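You operate a simulated robot arm through the tools that you are given. There is no shell and no other tool.

You are at the controls of a simulated robot arm. One attempt, no reset.

Task
Fit both lifting clamps on the bare coil's rim and lock them.
Fine: the orange clamp on the plain side, the blue one on the lead side.
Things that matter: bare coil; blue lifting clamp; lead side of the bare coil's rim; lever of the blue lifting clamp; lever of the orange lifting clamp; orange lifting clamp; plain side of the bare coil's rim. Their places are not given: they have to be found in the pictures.

The check looks at the end state, three seconds after you hand in, the way a careful person would. Anything else that was tipped, shoved, dropped, spilled or broken makes it a failure.

Robot
A 6-joint arm with a two-finger parallel gripper, fixed in place. Base frame: the origin is on the floor under the middle of its stand, x ahead of it, y to its left, z up. Lengths are in m, angles in degrees, forces in N, time in s.
With the tool pointing down near the work surface it reaches from about 0.58 to 0.64 m from the base axis. Its first joint turns from -149.0 to 149.0 degrees. Payload 3.43 kg.
The TCP is the grasp point between the finger pads, 0.034 m short of the fingertips. In the tool frame z runs along the fingers and y along their closing line. The gripper opens to 0.128 m. The fingers are 0.024 m wide and 0.012 m thick; the gripper's body (0.048 by 0.13 m) begins 0.096 m behind the TCP.
Orientation is that of the tool frame in the base frame, as a unit quaternion [w, x, y, z]. With the fingers straight down and closing along the base's y, the tool's x points along the base's -x, its y along +y and its z along -z.

Tools
- The arm moves only by the tool arm_command. Its argument "motion" is one flat list of numbers, 7 for each row, row after row: the shift along the base's x, y, z in m, then the turn, a rotation vector about the base's x, y, z in degrees, then the gripper command, from -1 (fully open) to 1 (shut), values between in proportion. In form: [x, y, z, ax, ay, az, claw, x, y, z, ax, ay, az, claw, ...]. A call has 1 to 20 rows; each row is the pose to reach, as a shift and turn from the pose commanded when the call began. Each row takes 0.2 s and may step no farther than 0.05 m and 8.6 degrees from the row before; otherwise, or with a gripper value out of range, the whole call is refused. A pose out of reach is approached as far as the arm can. The call stops where the force on the tool passes 40 N (or 10 N more than at its start, if that is more) or the arm is blocked; 0.2 s more then pass. Each finger travels about 0.108 m/s and halts on what it meets, pressing with about 33 N; the grip force reading is that of the motor and also rises with nothing between the fingers. The clock runs only during rows and for 0.2 s after the last one: add rows that repeat a pose to give the fingers time. The reply holds the time, the measured pose of the TCP, the force on the tool along the base axes, the opening and the grip force, in the units named above and with some noise, with the torque about the TCP (base axes, N m) and any sound that the robot's microphone picked up.
- Cameras (640 x 400 px; columns grow to the right, rows downward): "scene" is fixed at [0.2181, 0.649, 1.5004]; the picture's right is [-0.71, -0.71, 0.00], its down [-0.46, 0.47, -0.75] and it looks along [0.53, -0.53, -0.66] (base axes); focal length 333 px, centre (320, 200). "wrist" rides on the gripper at [0.076, -0.011, -0.16] in the tool frame; the picture's right is [0.15, 0.99, 0.00], its down [-0.88, 0.13, -0.46] and it looks along [-0.45, 0.07, 0.89] (tool axes); focal length 234 px, centre (320, 200).
- get_image(camera): a new picture of that camera. It takes no simulated time.
- slide_trunk(by): slides the trunk up (or, below 0, down) by that many m; the arm rides with it, the base frame stays. It gives what a move gives, with no picture.
- probe_pixels(camera, pixels): for up to 12 pixels [column, row] of the newest picture of that camera ("zoom" is the newest enlarged one), the place [x, y, z] in the base frame of the surface seen there, good to about 0.002 m. It takes no simulated time.
- close_up(camera, box): a new picture of the part [left, top, right, bottom] of that camera's present view, enlarged. It takes no simulated time.
- sign_off(): hands the job in; it is judged then, once.

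Unless the task says otherwise, let go and move clear before handing in.

The tools are called after "Request:" as name(argument=value, ...) on one line, values as JSON. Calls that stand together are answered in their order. arm_command: Moves the arm, as the interface text tells. Its arguments: {"type":"object","properties":{"motion":{"type":"array","items":{"type":"number"}}},"required":["motion"]} The other tools are called the same way: slide_trunk (by) moves the trunk up or down; get_image (camera) takes a picture; probe_pixels (camera, pixels) gives the place of the surface under pixels of a picture; close_up (camera, box) takes an enlarged picture of a part of a camera's view; sign_off () hands the job in.

At the start:

```text
t: 0.0
eef_pos: [0.5968, 0.2516, 1.0877]
tool_rot: [0.009, 0.0, 1.0, 0.004]
ft_force: [54.5, 24.2, -112.9]
ft_torque: [-1.62, 0.12, -0.78]
opening: 0.128
grasp_force: 0.0
trunk travel left (down, up): [-0.625, 0.085]
```

scene: 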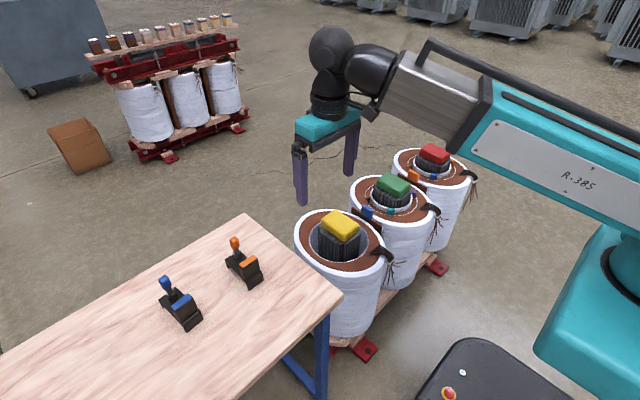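
wrist: 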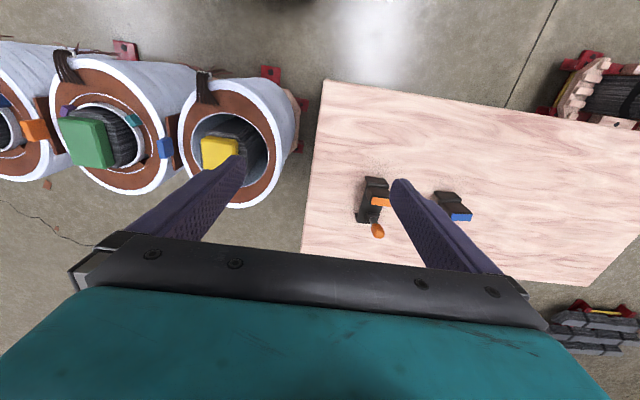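

The scene picture shows three coils (yellow, green, red cores) and two clamps on the table, around pixels (180,305) for blue and (242,265) for orange. I'll enlarge both areas to study the details before moving.

Request:
close_up(camera="scene", box=[280, 130, 490, 290])

Request:
close_up(camera="scene", box=[140, 220, 300, 340])

Request:
close_up(camera="wrist", box=[0, 30, 320, 230])

Request:
close_up(camera="wrist", box=[320, 140, 520, 265])

```text
2.50 times, centred on (385, 210) of scene
```

zoom: 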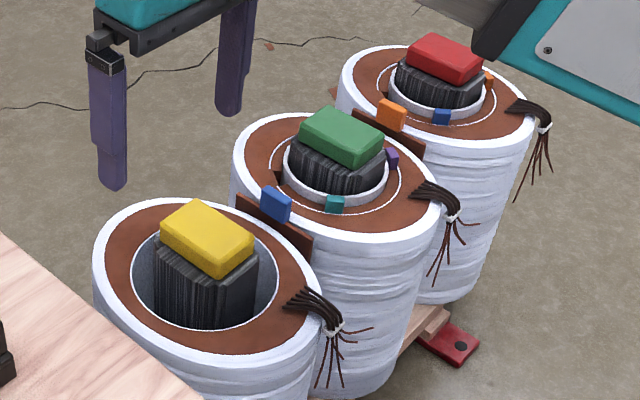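

```text
3.33 times, centred on (220, 280) of scene
```

zoom: 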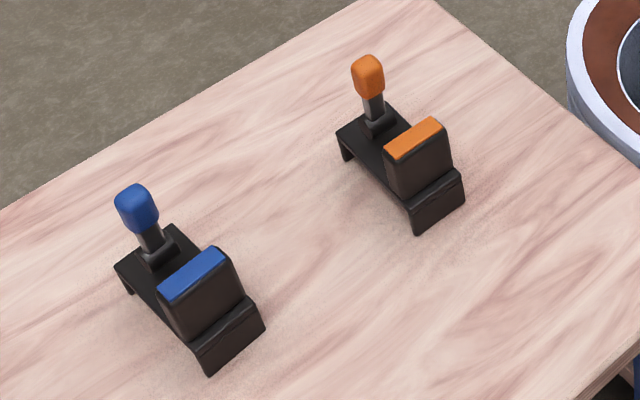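

```text
2.00 times, centred on (160, 130) of wrist
```

zoom: 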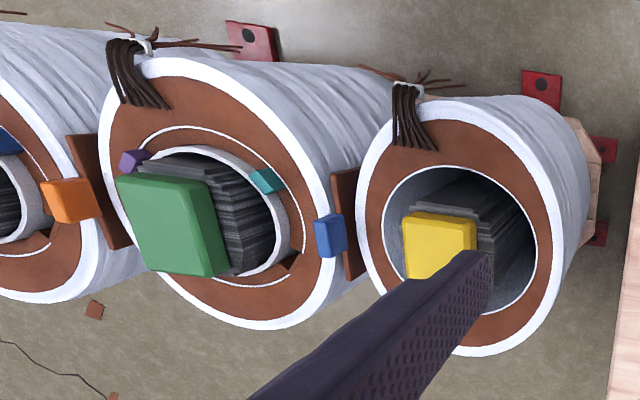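

```text
3.20 times, centred on (420, 202) of wrist
```

zoom: 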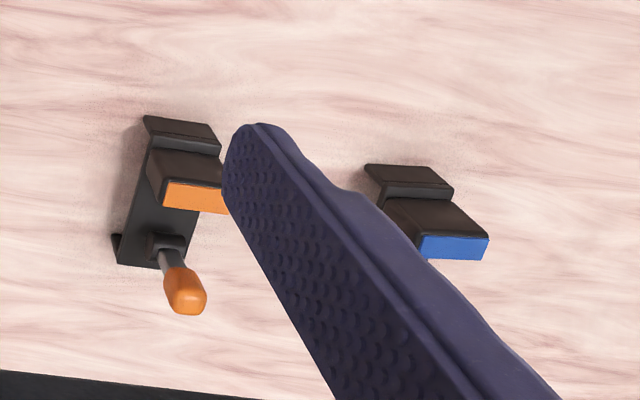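

The yellow-core coil (around scene pixel (340,245)) is the one with no wedges or spacers, so it looks like the bare coil, with its leads at (385,258). Next I'll enlarge the orange clamp and probe its geometry.

Request:
close_up(camera="scene", box=[212, 226, 276, 296])

```text
5.71 times, centred on (244, 261) of scene
```

zoom: 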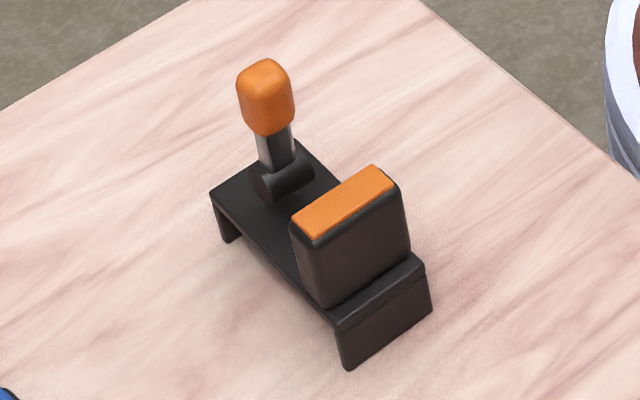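

Request:
probe_pixels(camera="zoom", pixels=[[268, 70], [266, 110], [275, 150], [310, 150], [214, 196], [300, 215], [380, 175], [345, 200], [315, 295], [420, 265], [340, 325], [228, 238]])

Request:
probe_pixels(camera="zoom", pixels=[[350, 365], [428, 310], [260, 215], [330, 170], [408, 245], [302, 240], [325, 305], [500, 300], [150, 200], [390, 195], [255, 185], [310, 165]])

```text
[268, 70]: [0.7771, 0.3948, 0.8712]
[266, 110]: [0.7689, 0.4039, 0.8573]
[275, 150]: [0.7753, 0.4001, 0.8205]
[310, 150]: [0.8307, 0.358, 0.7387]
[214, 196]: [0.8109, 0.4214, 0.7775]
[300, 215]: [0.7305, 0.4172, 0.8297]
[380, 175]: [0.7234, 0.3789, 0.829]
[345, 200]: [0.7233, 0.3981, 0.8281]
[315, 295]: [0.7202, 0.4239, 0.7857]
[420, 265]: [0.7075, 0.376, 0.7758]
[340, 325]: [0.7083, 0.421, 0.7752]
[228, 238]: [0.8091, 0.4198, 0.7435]
```

```text
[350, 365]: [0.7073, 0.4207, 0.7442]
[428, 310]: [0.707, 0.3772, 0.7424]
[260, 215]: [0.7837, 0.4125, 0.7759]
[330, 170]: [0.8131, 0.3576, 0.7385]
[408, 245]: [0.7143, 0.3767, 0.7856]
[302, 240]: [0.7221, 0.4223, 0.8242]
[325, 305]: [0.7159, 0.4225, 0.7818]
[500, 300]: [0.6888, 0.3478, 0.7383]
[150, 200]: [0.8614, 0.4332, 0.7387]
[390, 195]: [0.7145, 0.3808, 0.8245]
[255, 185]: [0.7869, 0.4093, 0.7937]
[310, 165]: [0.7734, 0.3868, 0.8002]
```

The orange clamp is a channel about 0.104 m long in x (0.707–0.811) and 0.044 m wide in y. It has a block near x≈0.725 and an upright lever near x≈0.78. Now I'll look at the blue clamp and the coil rim.

Request:
close_up(camera="scene", box=[148, 266, 212, 336])

```text
5.71 times, centred on (180, 301) of scene
```

zoom: 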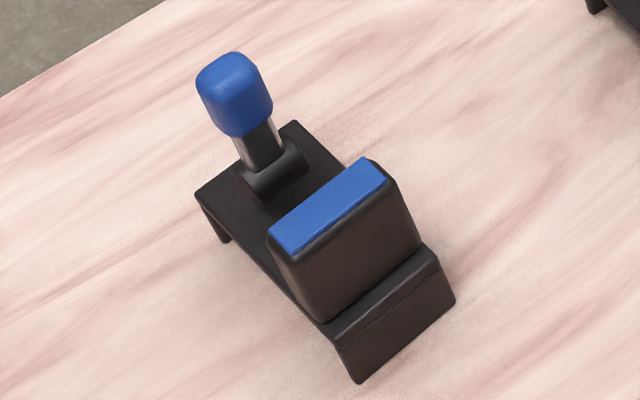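

Request:
probe_pixels(camera="zoom", pixels=[[235, 65], [236, 110], [262, 150], [200, 198], [295, 127], [275, 235], [365, 165], [325, 205], [320, 310], [435, 265], [335, 330], [222, 238]])

Request:
probe_pixels(camera="zoom", pixels=[[357, 378], [452, 300], [245, 215], [320, 150], [420, 245], [285, 260], [405, 185], [385, 175], [243, 188], [303, 155], [427, 250], [205, 215]])

Request:
close_up(camera="scene", box=[285, 200, 405, 275])

```text
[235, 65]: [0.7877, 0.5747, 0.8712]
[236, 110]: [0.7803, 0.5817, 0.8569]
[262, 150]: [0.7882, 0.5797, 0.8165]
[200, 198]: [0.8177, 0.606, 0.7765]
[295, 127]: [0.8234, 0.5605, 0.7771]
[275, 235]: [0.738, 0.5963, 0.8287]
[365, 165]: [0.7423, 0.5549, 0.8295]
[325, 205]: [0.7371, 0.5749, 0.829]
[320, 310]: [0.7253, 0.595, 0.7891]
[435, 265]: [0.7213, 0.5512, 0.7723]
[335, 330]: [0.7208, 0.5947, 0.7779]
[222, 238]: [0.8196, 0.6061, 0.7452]
```

```text
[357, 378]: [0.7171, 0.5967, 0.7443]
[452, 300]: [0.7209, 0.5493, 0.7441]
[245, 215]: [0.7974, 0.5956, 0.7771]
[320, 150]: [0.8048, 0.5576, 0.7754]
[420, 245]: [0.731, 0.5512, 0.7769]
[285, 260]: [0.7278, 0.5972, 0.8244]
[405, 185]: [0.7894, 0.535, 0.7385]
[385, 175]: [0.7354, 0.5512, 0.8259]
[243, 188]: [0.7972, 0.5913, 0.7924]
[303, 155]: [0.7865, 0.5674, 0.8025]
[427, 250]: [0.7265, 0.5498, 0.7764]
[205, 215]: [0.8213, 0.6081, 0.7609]
```

```text
5.33 times, centred on (345, 238) of scene
```

zoom: 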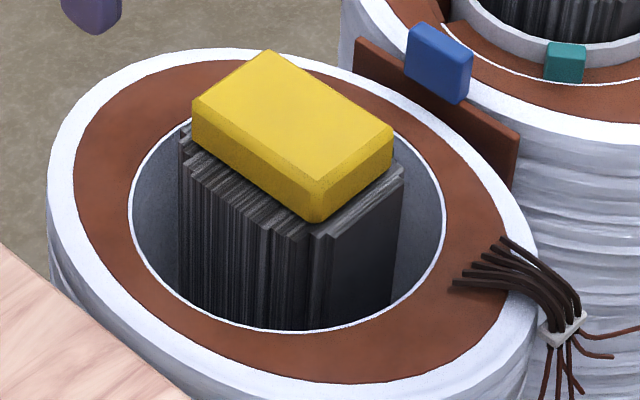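

The blue clamp has the same shape, turned about 6° about z. Now I'll probe the yellow coil's rim in the enlarged view: the leads at (490,275), the inner edge, outer edge and core top.

Request:
probe_pixels(camera="zoom", pixels=[[60, 170], [90, 170], [135, 200], [100, 200], [165, 300], [290, 328], [290, 340], [440, 240], [500, 240], [530, 250], [250, 58], [440, 120]])

Request:
probe_pixels(camera="zoom", pixels=[[270, 55], [200, 100], [390, 125], [315, 190], [290, 120], [455, 285], [510, 240], [560, 310], [350, 370], [370, 385], [150, 220], [425, 180]])

Request:
probe_pixels(camera="zoom", pixels=[[440, 60], [365, 50], [510, 140], [510, 170], [435, 80], [530, 290], [575, 330], [170, 380], [140, 60], [440, 335], [480, 390], [320, 90]])

```text
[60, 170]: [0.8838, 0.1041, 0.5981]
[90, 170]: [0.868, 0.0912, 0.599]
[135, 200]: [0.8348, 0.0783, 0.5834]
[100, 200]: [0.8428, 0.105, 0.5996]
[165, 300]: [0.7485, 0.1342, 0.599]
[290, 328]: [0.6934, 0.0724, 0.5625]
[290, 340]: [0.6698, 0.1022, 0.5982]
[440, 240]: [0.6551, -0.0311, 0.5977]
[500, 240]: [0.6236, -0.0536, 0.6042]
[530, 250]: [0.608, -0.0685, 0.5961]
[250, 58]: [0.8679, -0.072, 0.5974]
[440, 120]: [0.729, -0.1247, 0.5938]
```

```text
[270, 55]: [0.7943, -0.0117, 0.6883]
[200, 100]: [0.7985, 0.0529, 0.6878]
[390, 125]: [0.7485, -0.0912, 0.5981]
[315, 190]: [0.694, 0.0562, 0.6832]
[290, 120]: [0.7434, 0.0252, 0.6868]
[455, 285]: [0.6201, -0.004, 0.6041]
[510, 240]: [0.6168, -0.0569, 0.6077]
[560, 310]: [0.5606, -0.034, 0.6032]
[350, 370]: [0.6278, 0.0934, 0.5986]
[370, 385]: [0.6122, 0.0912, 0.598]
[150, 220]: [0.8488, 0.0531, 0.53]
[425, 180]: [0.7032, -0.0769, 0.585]
```

```text
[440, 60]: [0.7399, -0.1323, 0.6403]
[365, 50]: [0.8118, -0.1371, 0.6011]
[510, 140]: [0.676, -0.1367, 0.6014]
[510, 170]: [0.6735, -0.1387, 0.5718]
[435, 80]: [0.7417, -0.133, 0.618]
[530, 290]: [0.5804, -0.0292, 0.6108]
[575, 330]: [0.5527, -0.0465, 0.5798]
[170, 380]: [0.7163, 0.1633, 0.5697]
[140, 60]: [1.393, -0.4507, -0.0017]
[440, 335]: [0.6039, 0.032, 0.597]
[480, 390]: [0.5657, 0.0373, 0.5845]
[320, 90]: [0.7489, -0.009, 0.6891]
```

The rim top is at z≈0.598, with the leads crossing on the −x side (about (0.56–0.62, −0.005…−0.057)), so the plain side faces +x. I'll get a second view of the coil from the wrist camera to fit its centre and radii.

Request:
close_up(camera="wrist", box=[170, 60, 320, 220])

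```text
2.50 times, centred on (245, 140) of wrist
```

zoom: 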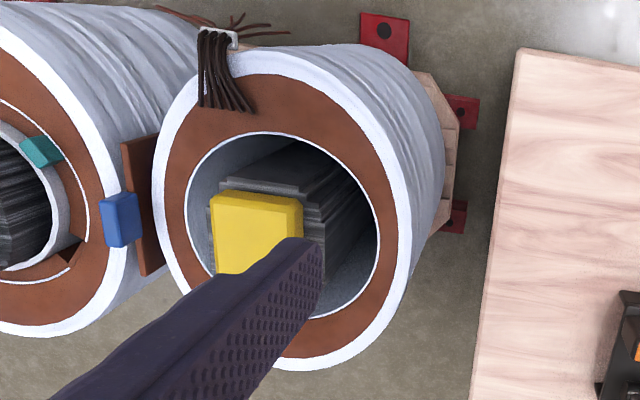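

I'm probing points along the inner edge (e.g. (376,255), (270,135)) and the outer edge (e.g. (410,210), (320,60)) to fit the ring.

Request:
probe_pixels(camera="zoom", pixels=[[270, 130], [320, 145], [360, 185], [382, 240], [370, 290], [340, 318], [188, 180], [183, 220], [210, 150], [195, 262], [310, 320], [375, 210]])

Request:
probe_pixels(camera="zoom", pixels=[[260, 55], [320, 70], [370, 115], [400, 175], [409, 240], [395, 300], [350, 350], [290, 368], [180, 105], [158, 170], [165, 230], [190, 288]])

Request:
probe_pixels(camera="zoom", pixels=[[203, 100], [247, 108], [225, 70], [205, 45], [235, 50], [225, 95], [300, 100], [330, 120], [215, 38], [240, 95], [200, 75], [245, 85]])

```text
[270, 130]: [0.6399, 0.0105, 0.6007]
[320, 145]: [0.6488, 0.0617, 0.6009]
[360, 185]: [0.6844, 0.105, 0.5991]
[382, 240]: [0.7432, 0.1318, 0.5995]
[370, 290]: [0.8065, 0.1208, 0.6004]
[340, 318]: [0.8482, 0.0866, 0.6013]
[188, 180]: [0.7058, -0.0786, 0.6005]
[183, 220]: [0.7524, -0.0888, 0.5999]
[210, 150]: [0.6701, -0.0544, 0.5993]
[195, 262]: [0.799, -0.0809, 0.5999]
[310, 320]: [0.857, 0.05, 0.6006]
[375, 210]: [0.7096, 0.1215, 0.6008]
```

```text
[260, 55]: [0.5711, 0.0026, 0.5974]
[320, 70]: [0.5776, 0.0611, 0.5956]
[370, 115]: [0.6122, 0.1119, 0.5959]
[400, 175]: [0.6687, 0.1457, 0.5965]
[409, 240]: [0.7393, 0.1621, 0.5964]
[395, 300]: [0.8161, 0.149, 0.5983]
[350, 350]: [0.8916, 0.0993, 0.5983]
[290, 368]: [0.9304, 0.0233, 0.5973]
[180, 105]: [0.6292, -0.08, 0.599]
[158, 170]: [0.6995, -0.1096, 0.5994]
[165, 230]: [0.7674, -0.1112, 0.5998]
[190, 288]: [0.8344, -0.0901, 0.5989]
```

```text
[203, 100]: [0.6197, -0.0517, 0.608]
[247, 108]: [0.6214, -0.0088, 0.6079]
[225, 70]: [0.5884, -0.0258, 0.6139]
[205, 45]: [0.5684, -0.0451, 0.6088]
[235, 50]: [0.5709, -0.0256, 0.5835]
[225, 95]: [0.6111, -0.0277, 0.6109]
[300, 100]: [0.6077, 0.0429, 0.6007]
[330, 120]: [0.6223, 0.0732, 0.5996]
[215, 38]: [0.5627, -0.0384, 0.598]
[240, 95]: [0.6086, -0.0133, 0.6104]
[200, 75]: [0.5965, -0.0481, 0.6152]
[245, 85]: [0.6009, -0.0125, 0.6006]
```

The inner rim edge fits a circle centred at about (0.75, 0.0215) with radius 0.11. The outer edge is oval (semi-axes ≈0.18 in x, ≈0.145 in y), so the rim is about 0.07 m thick on the ±x sides. I'll first do a short hold to see how the force reading settles.

Request:
arm_command(motion=[0, 0, 0, 0, 0, 0, -1, 0, 0, 0, 0, 0, 0, -1])

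```text
t: 0.6
eef_pos: [0.5981, 0.25, 1.087]
tool_rot: [0.011, 0.0, 1.0, 0.004]
ft_force: [19.5, 7.4, -39.0]
ft_torque: [-0.43, 0.11, -0.17]
opening: 0.1283
grasp_force: 0.0
trunk travel left (down, up): [-0.625, 0.085]
```

The force is still settling from the start transient and the pose is steady. I'll slide the trunk down 0.12 m to gain reach; the fingertips stay at about z 0.93, above everything nearby.

Request:
slide_trunk(by=-0.12)

```text
t: 2.1
eef_pos: [0.5985, 0.2516, 0.9677]
tool_rot: [0.011, 0.0, 1.0, 0.005]
ft_force: [19.2, 8.4, -38.6]
ft_torque: [-0.6, -0.02, -0.28]
opening: 0.1282
grasp_force: 0.0
trunk travel left (down, up): [-0.505, 0.205]
```

The residual force of about (19, 8, −39) N looks like a constant tool load. Next I'll move above the orange clamp's block while yawing −90° so the fingers close along x, staying high at z≈0.99.

Request:
arm_command(motion=[0.012, 0.0135, 0.003, 0, 0, -8.2, -1, 0.024, 0.027, 0.006, 0, 0, -16.4, -1, 0.036, 0.0405, 0.01, 0, 0, -24.6, -1, 0.048, 0.054, 0.013, 0, 0, -32.8, -1, 0.06, 0.0675, 0.016, 0, 0, -41, -1, 0.072, 0.081, 0.02, 0, 0, -49.2, -1, 0.084, 0.0945, 0.023, 0, 0, -57.4, -1, 0.096, 0.108, 0.026, 0, 0, -65.6, -1, 0.108, 0.1215, 0.03, 0, 0, -73.8, -1, 0.12, 0.135, 0.033, 0, 0, -82, -1, 0.13, 0.149, 0.036, 0, 0, -90, -1, 0.13, 0.149, 0.036, 0, 0, -90, -1])

```text
t: 2.4
eef_pos: [0.6004, 0.2525, 0.9678]
tool_rot: [0.014, 0.009, 1.0, 0.004]
ft_force: [-0.5, 0.5, -0.7]
ft_torque: [-0.01, 0.0, -0.02]
opening: 0.1281
grasp_force: 0.1
trunk travel left (down, up): [-0.505, 0.205]
stopped in row 1: the force on the tool passed its limit at 68 N (the readings are from after the stop); the commanded pose is now the measured one
```

The command stopped in its first row because of the leftover load, which has now cleared to about 0 N. I'll retry the same move.

Request:
arm_command(motion=[0.012, 0.0135, 0.003, 0, 0, -8.2, -1, 0.024, 0.027, 0.006, 0, 0, -16.4, -1, 0.036, 0.0405, 0.01, 0, 0, -24.6, -1, 0.048, 0.054, 0.013, 0, 0, -32.8, -1, 0.06, 0.0675, 0.016, 0, 0, -41, -1, 0.072, 0.081, 0.02, 0, 0, -49.2, -1, 0.084, 0.0945, 0.023, 0, 0, -57.4, -1, 0.096, 0.108, 0.026, 0, 0, -65.6, -1, 0.108, 0.1215, 0.03, 0, 0, -73.8, -1, 0.12, 0.135, 0.033, 0, 0, -82, -1, 0.13, 0.149, 0.036, 0, 0, -90, -1, 0.13, 0.149, 0.036, 0, 0, -90, -1])

```text
t: 5.0
eef_pos: [0.7314, 0.4028, 1.0033]
tool_rot: [0.012, 0.714, 0.7, -0.006]
ft_force: [-0.1, -0.5, -0.9]
ft_torque: [0.03, -0.03, 0.0]
opening: 0.1279
grasp_force: 0.0
trunk travel left (down, up): [-0.505, 0.205]
```

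The move completed at (0.731, 0.403, 1.003) with near-zero force. I'll take a wrist picture to see the clamp from this side.

Request:
get_image(camera="wrist")

Request:
get_image(camera="scene")

```text
taken
```

wrist: 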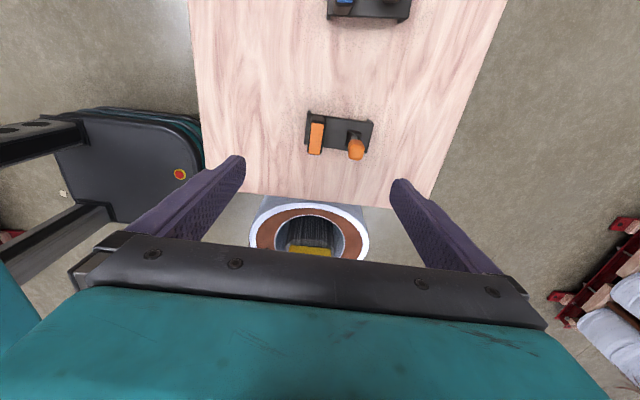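

```text
taken
```

scene: 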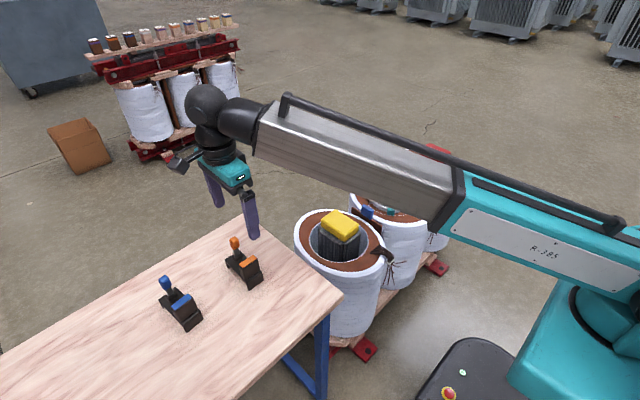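

From the wrist view, the orange clamp shows its block at (316,137) and lever at (356,147). I'll enlarge it to measure the block and lever more exactly.

Request:
close_up(camera="wrist", box=[290, 95, 390, 175])

```text
5.00 times, centred on (340, 135) of wrist
```

zoom: 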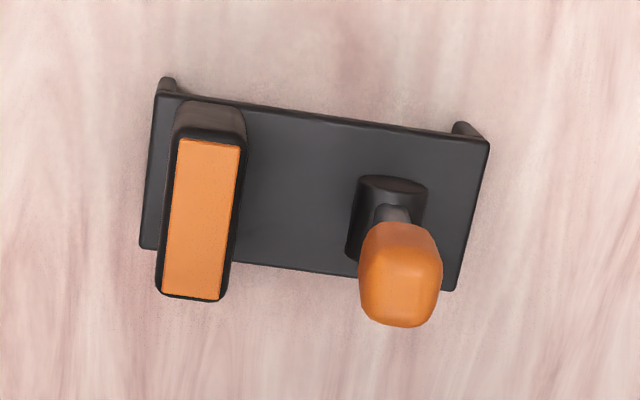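

Request:
probe_pixels(camera="zoom", pixels=[[182, 145], [238, 150], [165, 290], [218, 297], [178, 120], [242, 125], [400, 270], [362, 280], [440, 285], [400, 320], [400, 228], [393, 213]])

Request:
probe_pixels(camera="zoom", pixels=[[155, 97], [485, 145], [142, 245], [452, 288], [350, 255], [358, 180], [424, 190], [390, 185], [164, 84], [466, 130], [300, 190], [415, 235]])

```text
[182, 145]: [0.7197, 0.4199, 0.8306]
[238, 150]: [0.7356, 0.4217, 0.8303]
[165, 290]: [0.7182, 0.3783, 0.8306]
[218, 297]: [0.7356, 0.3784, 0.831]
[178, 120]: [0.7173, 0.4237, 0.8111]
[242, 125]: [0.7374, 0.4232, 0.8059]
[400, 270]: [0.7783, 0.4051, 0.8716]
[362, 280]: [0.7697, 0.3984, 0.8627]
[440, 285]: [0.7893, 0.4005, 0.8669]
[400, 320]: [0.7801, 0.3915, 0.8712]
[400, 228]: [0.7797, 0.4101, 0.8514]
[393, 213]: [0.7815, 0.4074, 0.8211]
```

```text
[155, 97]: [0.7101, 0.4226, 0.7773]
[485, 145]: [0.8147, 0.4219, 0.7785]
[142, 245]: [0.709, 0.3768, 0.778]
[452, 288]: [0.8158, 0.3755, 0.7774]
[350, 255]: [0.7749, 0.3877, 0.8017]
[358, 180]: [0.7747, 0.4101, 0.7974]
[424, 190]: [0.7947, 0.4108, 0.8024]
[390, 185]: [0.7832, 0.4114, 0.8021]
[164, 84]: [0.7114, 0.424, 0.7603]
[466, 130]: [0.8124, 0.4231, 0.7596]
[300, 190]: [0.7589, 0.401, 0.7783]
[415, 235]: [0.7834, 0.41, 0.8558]
```

The orange block spans x 0.717–0.738, y 0.377–0.423 and z up to 0.830, and the knob is near x 0.770–0.790 at z 0.85–0.872. I'll centre over the block, remove the small tilt, and set the opening to about 0.042 so the right finger fits between block and knob.

Request:
arm_command(motion=[-0.0037, -0.0028, 0, 1.5, 0.5, 1.1, 0.0, -0.0037, -0.0028, 0, 1.5, 0.5, 1.1, 0.35, -0.0037, -0.0028, 0, 1.5, 0.5, 1.1, 0.35, -0.0037, -0.0028, 0, 1.5, 0.5, 1.1, 0.35])

```text
t: 6.0
eef_pos: [0.7283, 0.3987, 1.0041]
tool_rot: [0.0, 0.707, 0.707, 0.0]
ft_force: [-0.3, -1.1, -0.2]
ft_torque: [-0.01, -0.01, 0.01]
opening: 0.0416
grasp_force: 0.1
trunk travel left (down, up): [-0.505, 0.205]
```

The pose is now square at (0.728, 0.399, 1.004) with the opening at 0.0416. I'll slide the trunk down 0.11 m so the fingertips stop at about z 0.86, above the block.

Request:
slide_trunk(by=-0.11)

Request:
get_image(camera="wrist")

Request:
get_image(camera="scene")

```text
t: 7.4
eef_pos: [0.7287, 0.3991, 0.8939]
tool_rot: [0.0, 0.707, 0.707, 0.001]
ft_force: [-0.5, 0.3, 1.7]
ft_torque: [-0.01, 0.03, 0.0]
opening: 0.0415
grasp_force: 0.1
trunk travel left (down, up): [-0.395, 0.315]
```

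```text
taken
```

wrist: 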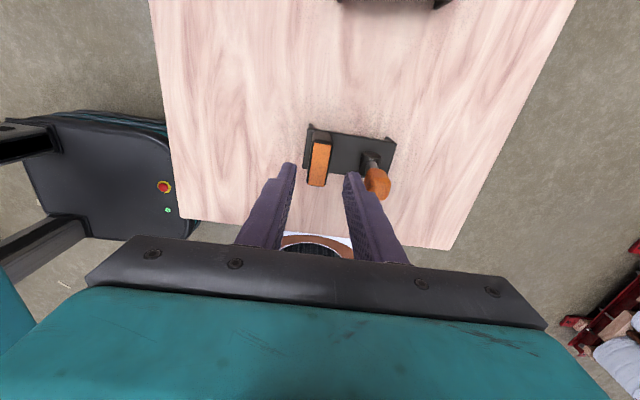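

```text
taken
```

scene: 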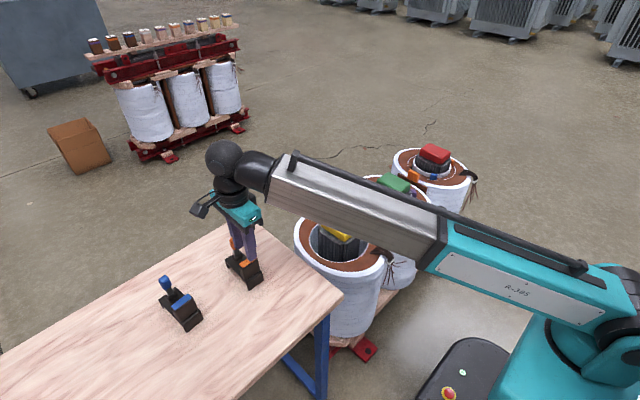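

The fingertips straddle the block in the wrist view, at roughly (290,170) and (352,178). I'll zoom in to check clearance to the knob at (377,182) before descending.

Request:
close_up(camera="wrist", box=[260, 110, 420, 230])

Request:
close_up(camera="scene", box=[190, 190, 300, 300])

```text
3.33 times, centred on (340, 170) of wrist
```

zoom: 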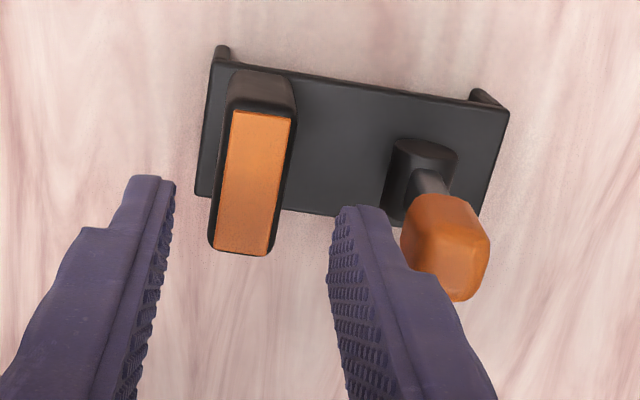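

```text
3.64 times, centred on (245, 245) of scene
```

zoom: 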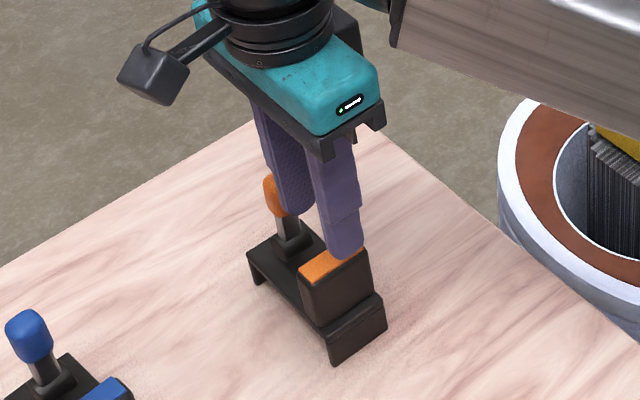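

The fingers have a step where they thicken above the tip. I'll probe the right finger's outer profile to be sure it won't push the knob when lowered.

Request:
close_up(camera="wrist", box=[230, 150, 430, 270])

```text
3.20 times, centred on (330, 210) of wrist
```

zoom: 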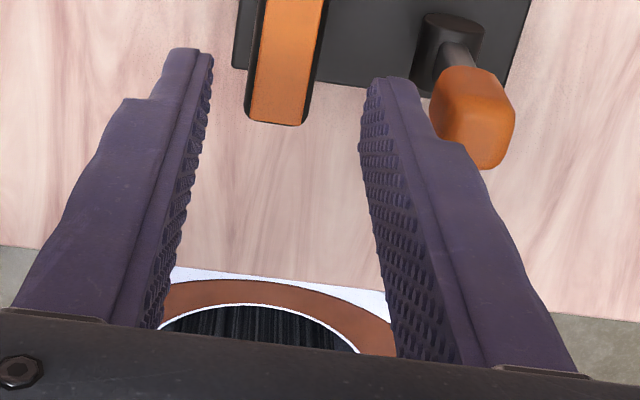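

Request:
probe_pixels(camera="zoom", pixels=[[400, 82], [415, 100], [430, 130], [460, 148], [480, 190], [510, 240], [545, 310], [395, 110], [410, 200], [440, 150], [375, 82], [172, 52]])

Request:
probe_pixels(camera="zoom", pixels=[[205, 52], [150, 92], [130, 105], [95, 160], [40, 280], [170, 110], [470, 75], [440, 100], [500, 130], [475, 160], [565, 350], [500, 340]])

```text
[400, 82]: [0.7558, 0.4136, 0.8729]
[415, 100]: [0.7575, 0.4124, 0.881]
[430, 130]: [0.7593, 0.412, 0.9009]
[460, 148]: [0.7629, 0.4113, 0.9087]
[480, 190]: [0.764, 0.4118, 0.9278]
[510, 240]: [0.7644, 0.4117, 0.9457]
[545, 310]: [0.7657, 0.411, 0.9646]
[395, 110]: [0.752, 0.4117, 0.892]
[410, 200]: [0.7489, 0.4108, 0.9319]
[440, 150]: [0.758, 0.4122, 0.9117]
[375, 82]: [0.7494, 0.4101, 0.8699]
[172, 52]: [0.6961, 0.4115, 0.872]
```

```text
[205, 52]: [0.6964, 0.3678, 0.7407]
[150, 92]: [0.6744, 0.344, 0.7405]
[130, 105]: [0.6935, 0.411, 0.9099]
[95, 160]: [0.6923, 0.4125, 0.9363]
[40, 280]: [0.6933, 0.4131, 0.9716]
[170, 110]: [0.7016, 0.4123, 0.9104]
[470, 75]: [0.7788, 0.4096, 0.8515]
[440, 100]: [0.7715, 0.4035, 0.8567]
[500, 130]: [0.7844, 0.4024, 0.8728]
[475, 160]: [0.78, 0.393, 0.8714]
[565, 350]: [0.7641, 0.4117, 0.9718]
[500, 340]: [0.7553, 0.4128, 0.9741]
```

The upper part of the right finger sits at x≈0.765 while the knob starts at ≈0.770, so I'll narrow the opening to 0.036 for more room. Then I'll descend to TCP z≈0.818, keeping the fingertips 6 mm above the plate.

Request:
arm_command(motion=[-0.001, 0.0008, 0, 0, 0, 0, 0.4375, -0.001, 0.0008, -0.02, 0, 0, 0, 0.4375, -0.001, 0.0008, -0.04, 0, 0, 0, 0.4375, -0.001, 0.0008, -0.056, 0, 0, 0, 0.4375, -0.001, 0.0008, -0.068, 0, 0, 0, 0.4375, -0.001, 0.0008, -0.0755, 0, 0, 0, 0.4375, -0.001, 0.0008, -0.0755, 0, 0, 0, 0.4375])

Request:
close_up(camera="wrist", box=[230, 120, 430, 260])

Request:
close_up(camera="scene", box=[200, 210, 290, 300])

```text
t: 9.0
eef_pos: [0.7282, 0.3998, 0.8197]
tool_rot: [0.0, 0.707, 0.707, 0.0]
ft_force: [-0.5, -0.9, 0.8]
ft_torque: [-0.01, 0.01, 0.04]
opening: 0.036
grasp_force: 0.0
trunk travel left (down, up): [-0.395, 0.315]
```

```text
2.86 times, centred on (330, 190) of wrist
```

zoom: 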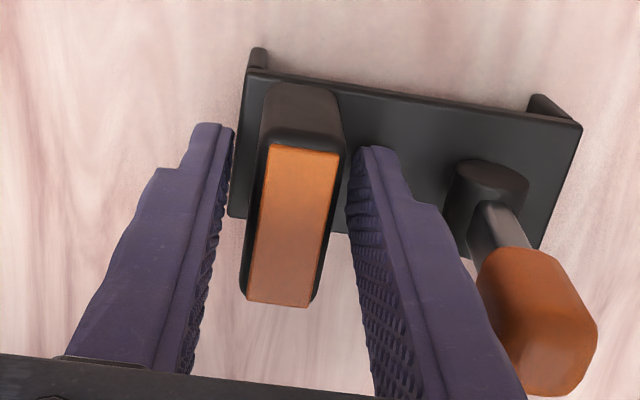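

```text
4.44 times, centred on (245, 255) of scene
```

zoom: 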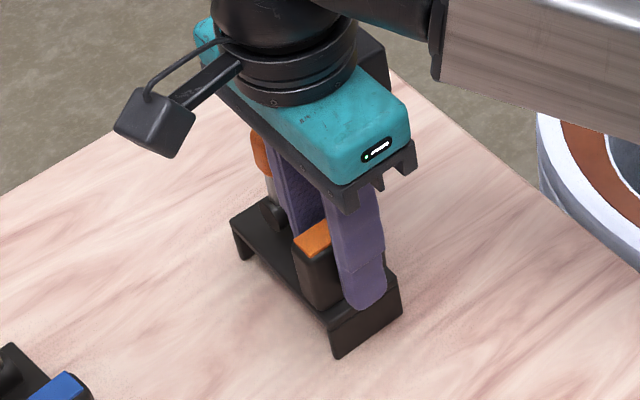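

The fingers straddle the block with the knob clear. I'll close the gripper on the block.

Request:
arm_command(motion=[0, 0, 0, 0, 0, 0, 0.7, 0, 0, 0, 0, 0, 0, 1, 0, 0, 0, 0, 0, 0, 1, 0, 0, 0, 0, 0, 0, 1])

```text
t: 10.0
eef_pos: [0.7268, 0.3998, 0.8187]
tool_rot: [0.0, 0.707, 0.708, 0.0]
ft_force: [-0.2, -1.1, -1.1]
ft_torque: [0.04, -0.09, -0.1]
opening: 0.022
grasp_force: 33.0
trunk travel left (down, up): [-0.395, 0.315]
```

Gripped: the opening is 0.022 at 33 N, matching the block thickness. I'll lift 0.05 m slowly and check the readings.

Request:
arm_command(motion=[0, 0, 0.01, 0, 0, 0, 1, 0, 0, 0.025, 0, 0, 0, 1, 0, 0, 0.045, 0, 0, 0, 1, 0, 0, 0.06, 0, 0, 0, 1, 0, 0, 0.06, 0, 0, 0, 1])

Request:
get_image(camera="wrist")

Request:
close_up(camera="scene", box=[190, 190, 290, 290])

```text
t: 11.2
eef_pos: [0.7275, 0.4003, 0.8778]
tool_rot: [-0.001, 0.707, 0.707, 0.0]
ft_force: [0.7, 0.1, -5.5]
ft_torque: [0.02, 0.13, 0.0]
opening: 0.0218
grasp_force: 33.2
trunk travel left (down, up): [-0.395, 0.315]
```

```text
taken
```

wrist: 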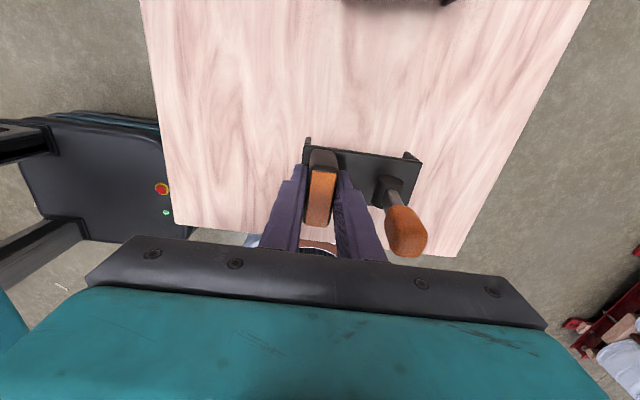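

```text
4.00 times, centred on (240, 240) of scene
```

zoom: 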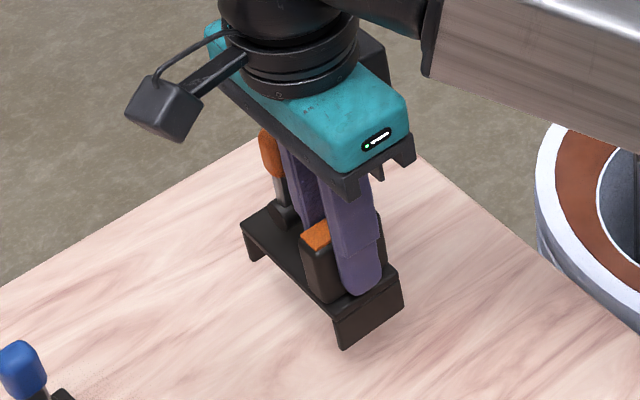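

The clamp lifted cleanly (about 5.5 N). I'll take a tight close-up of its underside from the scene camera to gauge the leg thickness and the gap.

Request:
close_up(camera="scene", box=[244, 238, 296, 282])

Request:
close_up(camera="wrist", box=[290, 130, 440, 230])

```text
9.09 times, centred on (270, 260) of scene
```

zoom: 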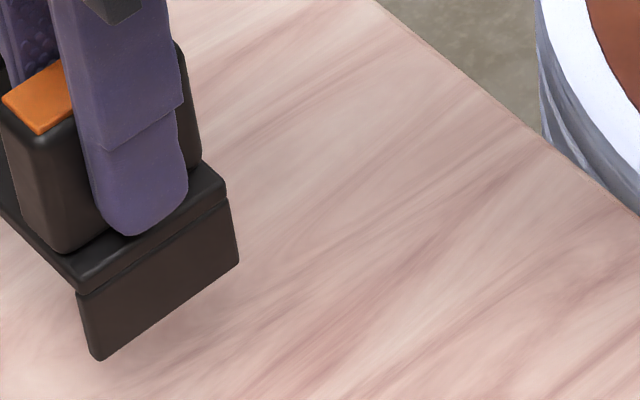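

```text
4.00 times, centred on (365, 180) of wrist
```

zoom: 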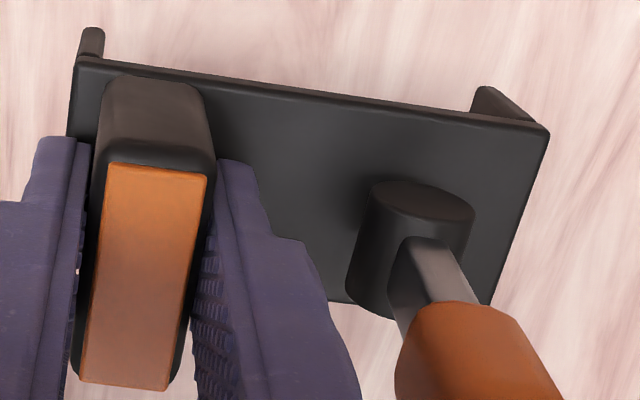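

I'm probing the visible leg edges at (83,35)/(103,35) and (478,95)/(535,122) to get the thickness of each leg.

Request:
probe_pixels(camera="zoom", pixels=[[83, 40], [92, 40], [102, 40], [102, 55], [82, 55], [478, 100], [485, 95], [500, 105], [520, 118], [477, 108], [74, 70], [548, 135]])

```text
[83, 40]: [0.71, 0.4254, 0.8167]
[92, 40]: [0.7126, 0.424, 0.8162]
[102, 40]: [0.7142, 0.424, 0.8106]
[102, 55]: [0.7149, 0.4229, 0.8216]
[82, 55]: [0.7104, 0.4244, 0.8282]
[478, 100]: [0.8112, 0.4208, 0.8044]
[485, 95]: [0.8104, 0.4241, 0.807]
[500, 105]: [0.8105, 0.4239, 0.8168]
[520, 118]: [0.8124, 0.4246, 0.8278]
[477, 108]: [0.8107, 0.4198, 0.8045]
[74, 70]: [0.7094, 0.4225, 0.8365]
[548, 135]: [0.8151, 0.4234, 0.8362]
```

The legs are about 6 mm thick, leaving an inner gap of about 0.094 m against a rim of about 0.072 m, so it should fit with roughly 1 cm to spare each side. I'll carry the clamp at this height to above the plain (+x) side, with TCP near (0.862, 0.022).

Request:
arm_command(motion=[0, 0, 0.015, 0, 0, 0, 1, 0.008, -0.022, 0.02, 0, 0, 0, 1, 0.019, -0.054, 0.02, 0, 0, 0, 1, 0.031, -0.087, 0.02, 0, 0, 0, 1, 0.043, -0.121, 0.02, 0, 0, 0, 1, 0.055, -0.155, 0.02, 0, 0, 0, 1, 0.067, -0.189, 0.02, 0, 0, 0, 1, 0.079, -0.223, 0.02, 0, 0, 0, 1, 0.091, -0.257, 0.02, 0, 0, 0, 1, 0.103, -0.291, 0.02, 0, 0, 0, 1, 0.115, -0.324, 0.02, 0, 0, 0, 1, 0.126, -0.355, 0.02, 0, 0, 0, 1, 0.1345, -0.378, 0.02, 0, 0, 0, 1, 0.1345, -0.378, 0.02, 0, 0, 0, 1])

Request:
get_image(camera="wrist")

Request:
get_image(camera="scene")

```text
t: 14.2
eef_pos: [0.861, 0.0232, 0.8994]
tool_rot: [0.0, 0.707, 0.707, -0.001]
ft_force: [0.2, -0.2, -5.8]
ft_torque: [0.02, 0.16, 0.01]
opening: 0.0217
grasp_force: 32.8
trunk travel left (down, up): [-0.395, 0.315]
```

```text
taken
```

wrist: 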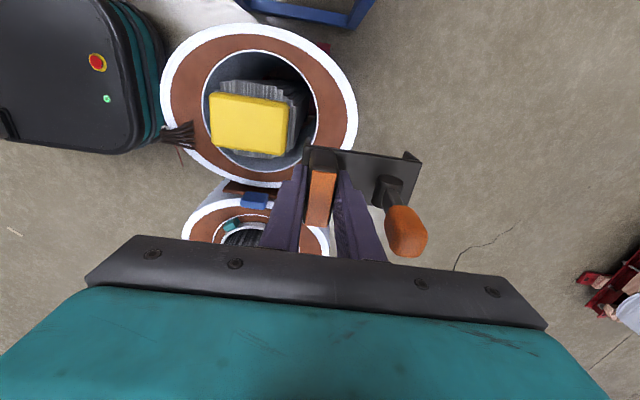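

```text
taken
```

scene: 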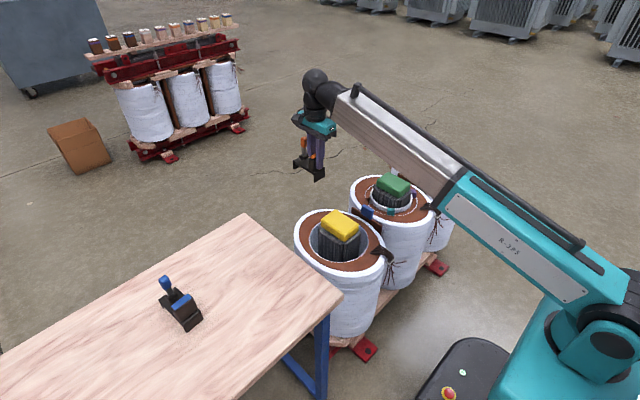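

The clamp is now above the plain side. I'll measure the coil rim closely from this viewpoint, at inner edge (315,120) and outer edge (357,110), to fix the target.

Request:
close_up(camera="wrist", box=[150, 15, 370, 195])

```text
2.22 times, centred on (260, 105) of wrist
```

zoom: 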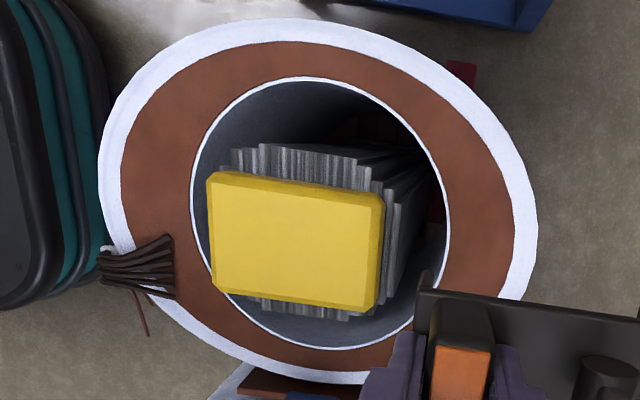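

Request:
probe_pixels(camera="zoom", pixels=[[448, 220], [449, 250], [447, 190], [438, 160], [534, 200], [535, 230], [532, 255], [525, 285], [520, 165], [505, 135], [514, 230], [451, 235]])

Request:
probe_pixels(camera="zoom", pixels=[[190, 200], [192, 225], [193, 170], [200, 140], [99, 180], [101, 205], [103, 220], [104, 140], [115, 110], [175, 237], [170, 295], [105, 245]])

Request:
probe_pixels(camera="zoom", pixels=[[310, 77], [310, 22], [320, 346], [300, 380], [210, 180], [380, 205], [375, 308], [215, 290], [430, 140], [210, 115], [160, 60], [440, 60]])

```text
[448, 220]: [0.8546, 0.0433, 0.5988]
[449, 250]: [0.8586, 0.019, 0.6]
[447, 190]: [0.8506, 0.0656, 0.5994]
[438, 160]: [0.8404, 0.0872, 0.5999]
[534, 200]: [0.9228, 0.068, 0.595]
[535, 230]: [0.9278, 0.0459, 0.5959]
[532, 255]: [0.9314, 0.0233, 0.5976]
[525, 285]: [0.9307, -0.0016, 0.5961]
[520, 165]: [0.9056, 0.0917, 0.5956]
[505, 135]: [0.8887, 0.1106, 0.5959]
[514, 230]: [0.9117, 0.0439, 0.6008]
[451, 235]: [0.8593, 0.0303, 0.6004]
```

```text
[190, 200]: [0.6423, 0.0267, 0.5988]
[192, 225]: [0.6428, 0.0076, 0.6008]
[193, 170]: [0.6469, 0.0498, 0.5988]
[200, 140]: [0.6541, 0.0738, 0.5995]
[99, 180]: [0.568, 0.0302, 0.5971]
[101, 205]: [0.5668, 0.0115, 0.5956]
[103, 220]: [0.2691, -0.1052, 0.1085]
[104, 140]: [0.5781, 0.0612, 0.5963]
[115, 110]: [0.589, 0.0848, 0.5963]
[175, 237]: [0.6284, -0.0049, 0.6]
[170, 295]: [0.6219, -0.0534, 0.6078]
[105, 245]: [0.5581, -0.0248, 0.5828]
```

```text
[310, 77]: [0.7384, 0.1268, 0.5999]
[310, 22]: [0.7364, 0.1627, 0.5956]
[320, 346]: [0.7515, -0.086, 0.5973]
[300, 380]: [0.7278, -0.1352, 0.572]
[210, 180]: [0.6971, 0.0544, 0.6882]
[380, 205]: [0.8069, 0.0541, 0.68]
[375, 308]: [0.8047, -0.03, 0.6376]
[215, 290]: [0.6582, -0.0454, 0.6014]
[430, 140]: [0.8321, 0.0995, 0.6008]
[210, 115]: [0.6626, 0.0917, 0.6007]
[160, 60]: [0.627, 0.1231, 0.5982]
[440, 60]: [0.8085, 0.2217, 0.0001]
```

The plain-side rim runs x 0.8595–0.9325 near y≈0.0205, so the clamp centre target is x≈0.895 and the TCP target is (0.8605, 0.021). Before lowering the trunk I'll check the forearm's height over the other coils.

Request:
probe_pixels(camera="scene", pixels=[[345, 115], [400, 165], [437, 205], [460, 225], [500, 260], [560, 300], [395, 185], [435, 150], [360, 100], [445, 190], [600, 340], [575, 350]])

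Request:
close_up(camera="scene", box=[280, 60, 480, 240])

```text
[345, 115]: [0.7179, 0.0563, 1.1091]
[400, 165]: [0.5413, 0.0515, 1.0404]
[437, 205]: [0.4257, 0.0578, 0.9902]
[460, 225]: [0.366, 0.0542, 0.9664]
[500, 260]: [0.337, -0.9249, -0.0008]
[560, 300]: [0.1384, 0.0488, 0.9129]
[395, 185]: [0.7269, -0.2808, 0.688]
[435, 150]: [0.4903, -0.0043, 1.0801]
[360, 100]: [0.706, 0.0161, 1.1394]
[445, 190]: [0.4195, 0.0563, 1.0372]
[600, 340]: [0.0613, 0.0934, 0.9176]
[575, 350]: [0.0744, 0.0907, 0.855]
```

```text
2.22 times, centred on (380, 150) of scene
```

zoom: 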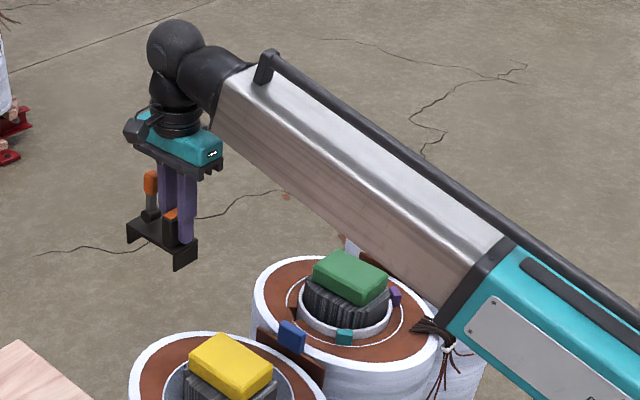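

The forearm's underside is at z≈0.97–1.11 over the coils, so lowering about 0.25 m keeps clear of the cores (top ≈0.69). I'll fine-align to the target, then slide the trunk down 0.195 m.

Request:
arm_command(motion=[-0.0005, -0.0017, 0, 0, 0, 0, 1, -0.0005, -0.0017, 0, 0, 0, 0, 1])

Request:
slide_trunk(by=-0.19)

Request:
get_image(camera="wrist")

Request:
get_image(camera="scene")

```text
t: 14.8
eef_pos: [0.8618, 0.0213, 0.8984]
tool_rot: [0.0, 0.707, 0.707, -0.001]
ft_force: [-0.2, 0.0, -5.8]
ft_torque: [-0.01, 0.14, -0.01]
opening: 0.022
grasp_force: 33.4
trunk travel left (down, up): [-0.395, 0.315]
```

```text
t: 16.9
eef_pos: [0.8624, 0.023, 0.7093]
tool_rot: [0.001, 0.707, 0.707, -0.001]
ft_force: [-0.1, -0.5, -5.7]
ft_torque: [0.0, 0.19, 0.02]
opening: 0.0216
grasp_force: 33.5
trunk travel left (down, up): [-0.205, 0.505]
```

```text
taken
```

wrist: 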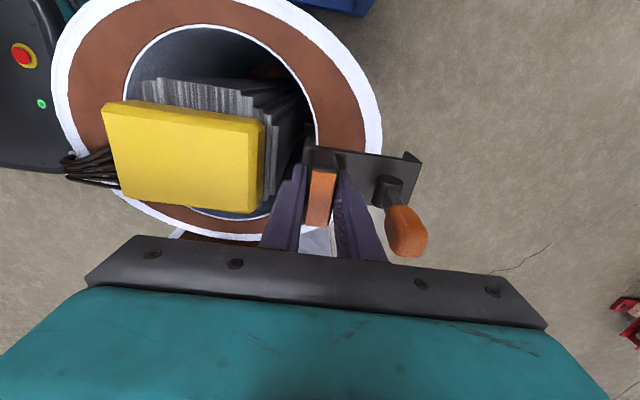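

```text
taken
```

scene: 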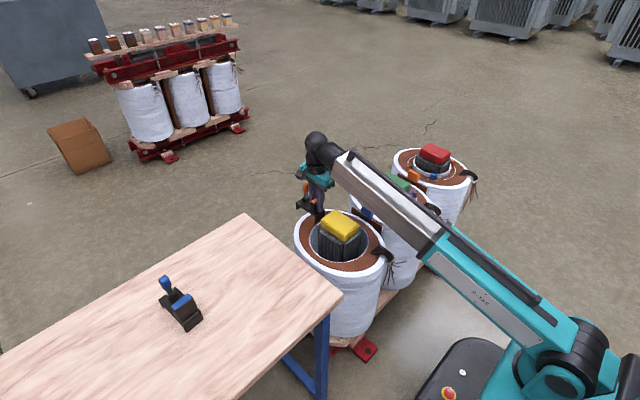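

The legs are at about z 0.628, just above the rim. I'll zoom in to compare leg positions against the rim's inner and outer edges.

Request:
close_up(camera="wrist", box=[270, 80, 440, 200])

Request:
close_up(camera="scene", box=[280, 160, 400, 260])

```text
3.33 times, centred on (355, 140) of wrist
```

zoom: 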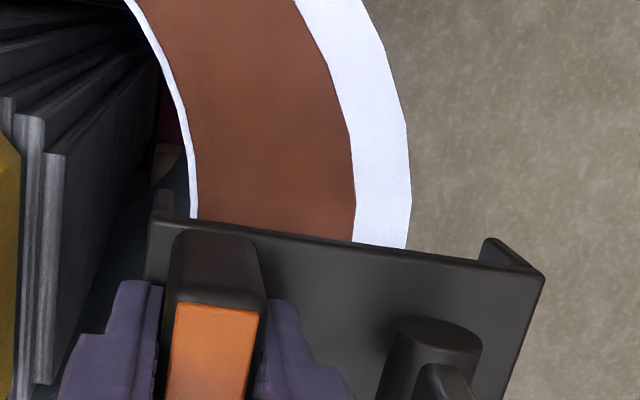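

```text
4.00 times, centred on (340, 210) of scene
```

zoom: 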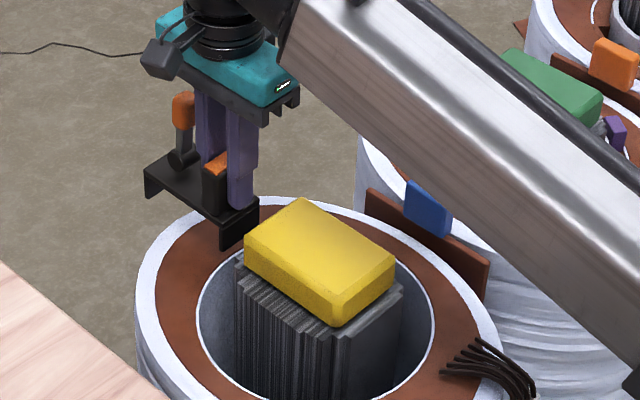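

I'm probing the leg edges at (176,205) and (483,258) alongside the rim edges at (192,205) and (406,235).

Request:
close_up(camera="wrist", box=[290, 100, 430, 190])

```text
4.44 times, centred on (360, 145) of wrist
```

zoom: 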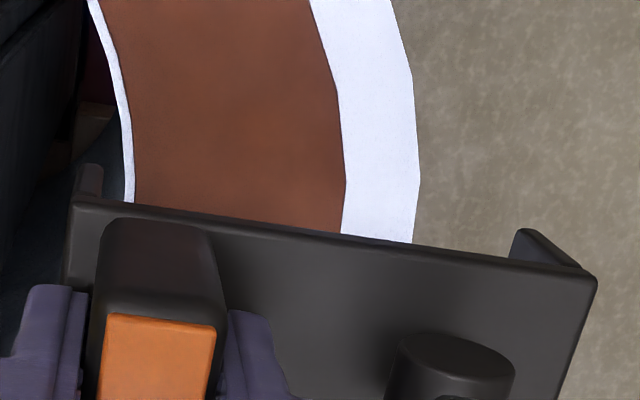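

Request:
probe_pixels(camera="zoom", pixels=[[80, 175], [92, 172], [100, 175], [100, 188], [515, 245], [520, 235], [540, 240], [126, 185], [130, 170], [417, 200], [412, 235], [410, 225]])

Request:
probe_pixels(camera="zoom", pixels=[[72, 205], [594, 280], [70, 250], [345, 225], [130, 198], [512, 252], [590, 300], [560, 255], [160, 200], [122, 150], [415, 180], [405, 238]])

```text
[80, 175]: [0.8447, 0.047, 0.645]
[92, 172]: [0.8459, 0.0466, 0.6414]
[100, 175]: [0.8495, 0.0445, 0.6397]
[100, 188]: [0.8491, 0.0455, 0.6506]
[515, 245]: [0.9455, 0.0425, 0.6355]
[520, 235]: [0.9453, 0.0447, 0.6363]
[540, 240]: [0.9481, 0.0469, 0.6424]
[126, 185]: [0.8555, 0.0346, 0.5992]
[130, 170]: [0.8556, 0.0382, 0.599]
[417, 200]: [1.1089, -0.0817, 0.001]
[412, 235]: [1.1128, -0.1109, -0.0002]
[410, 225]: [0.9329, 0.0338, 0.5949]
```

```text
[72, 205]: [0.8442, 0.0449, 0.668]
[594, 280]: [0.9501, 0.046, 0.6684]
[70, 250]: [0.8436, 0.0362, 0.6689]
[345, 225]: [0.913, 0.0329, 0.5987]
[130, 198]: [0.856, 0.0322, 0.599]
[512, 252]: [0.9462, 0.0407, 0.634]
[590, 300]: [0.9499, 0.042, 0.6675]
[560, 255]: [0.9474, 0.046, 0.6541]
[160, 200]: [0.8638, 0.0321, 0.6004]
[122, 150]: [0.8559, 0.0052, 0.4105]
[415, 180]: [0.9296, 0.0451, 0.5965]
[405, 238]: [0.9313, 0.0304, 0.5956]
```

The inner leg clears the rim's inner lip by about 6 mm and the outer leg clears by about 12 mm, so I'll shift −3 mm in x and −2 mm in y to centre it. Then I'll lower 0.055 m gently.

Request:
arm_command(motion=[-0.003, -0.002, 0, 0, 0, 0, 1, -0.003, -0.002, -0.012, 0, 0, 0, 1, -0.003, -0.002, -0.024, 0, 0, 0, 1, -0.003, -0.002, -0.034, 0, 0, 0, 1, -0.003, -0.002, -0.044, 0, 0, 0, 1, -0.003, -0.002, -0.052, 0, 0, 0, 1, -0.003, -0.002, -0.056, 0, 0, 0, 1, -0.003, -0.002, -0.056, 0, 0, 0, 1])

Request:
close_up(camera="wrist", box=[270, 80, 440, 200])

Request:
close_up(camera="scene", box=[280, 160, 400, 260])

```text
t: 18.7
eef_pos: [0.8581, 0.0181, 0.6537]
tool_rot: [0.0, 0.707, 0.707, 0.0]
ft_force: [-0.4, -0.9, -5.5]
ft_torque: [-0.04, 0.14, 0.0]
opening: 0.0219
grasp_force: 32.9
trunk travel left (down, up): [-0.205, 0.505]
```

```text
3.33 times, centred on (355, 140) of wrist
```

zoom: 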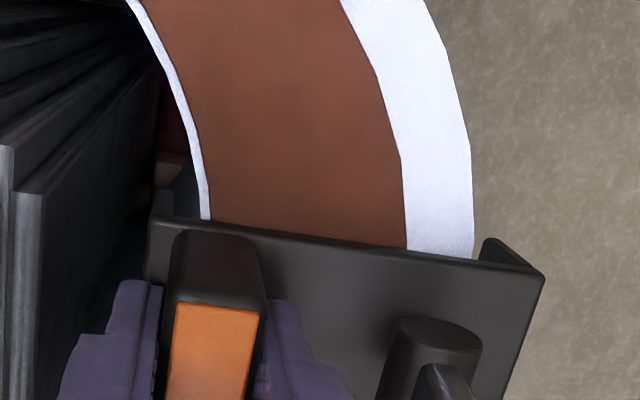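

```text
4.00 times, centred on (340, 210) of scene
```

zoom: 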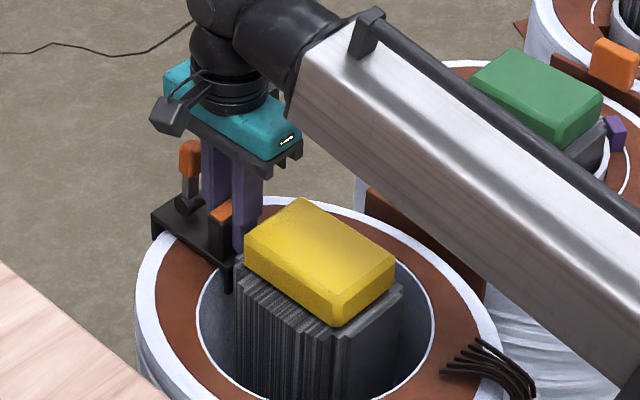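

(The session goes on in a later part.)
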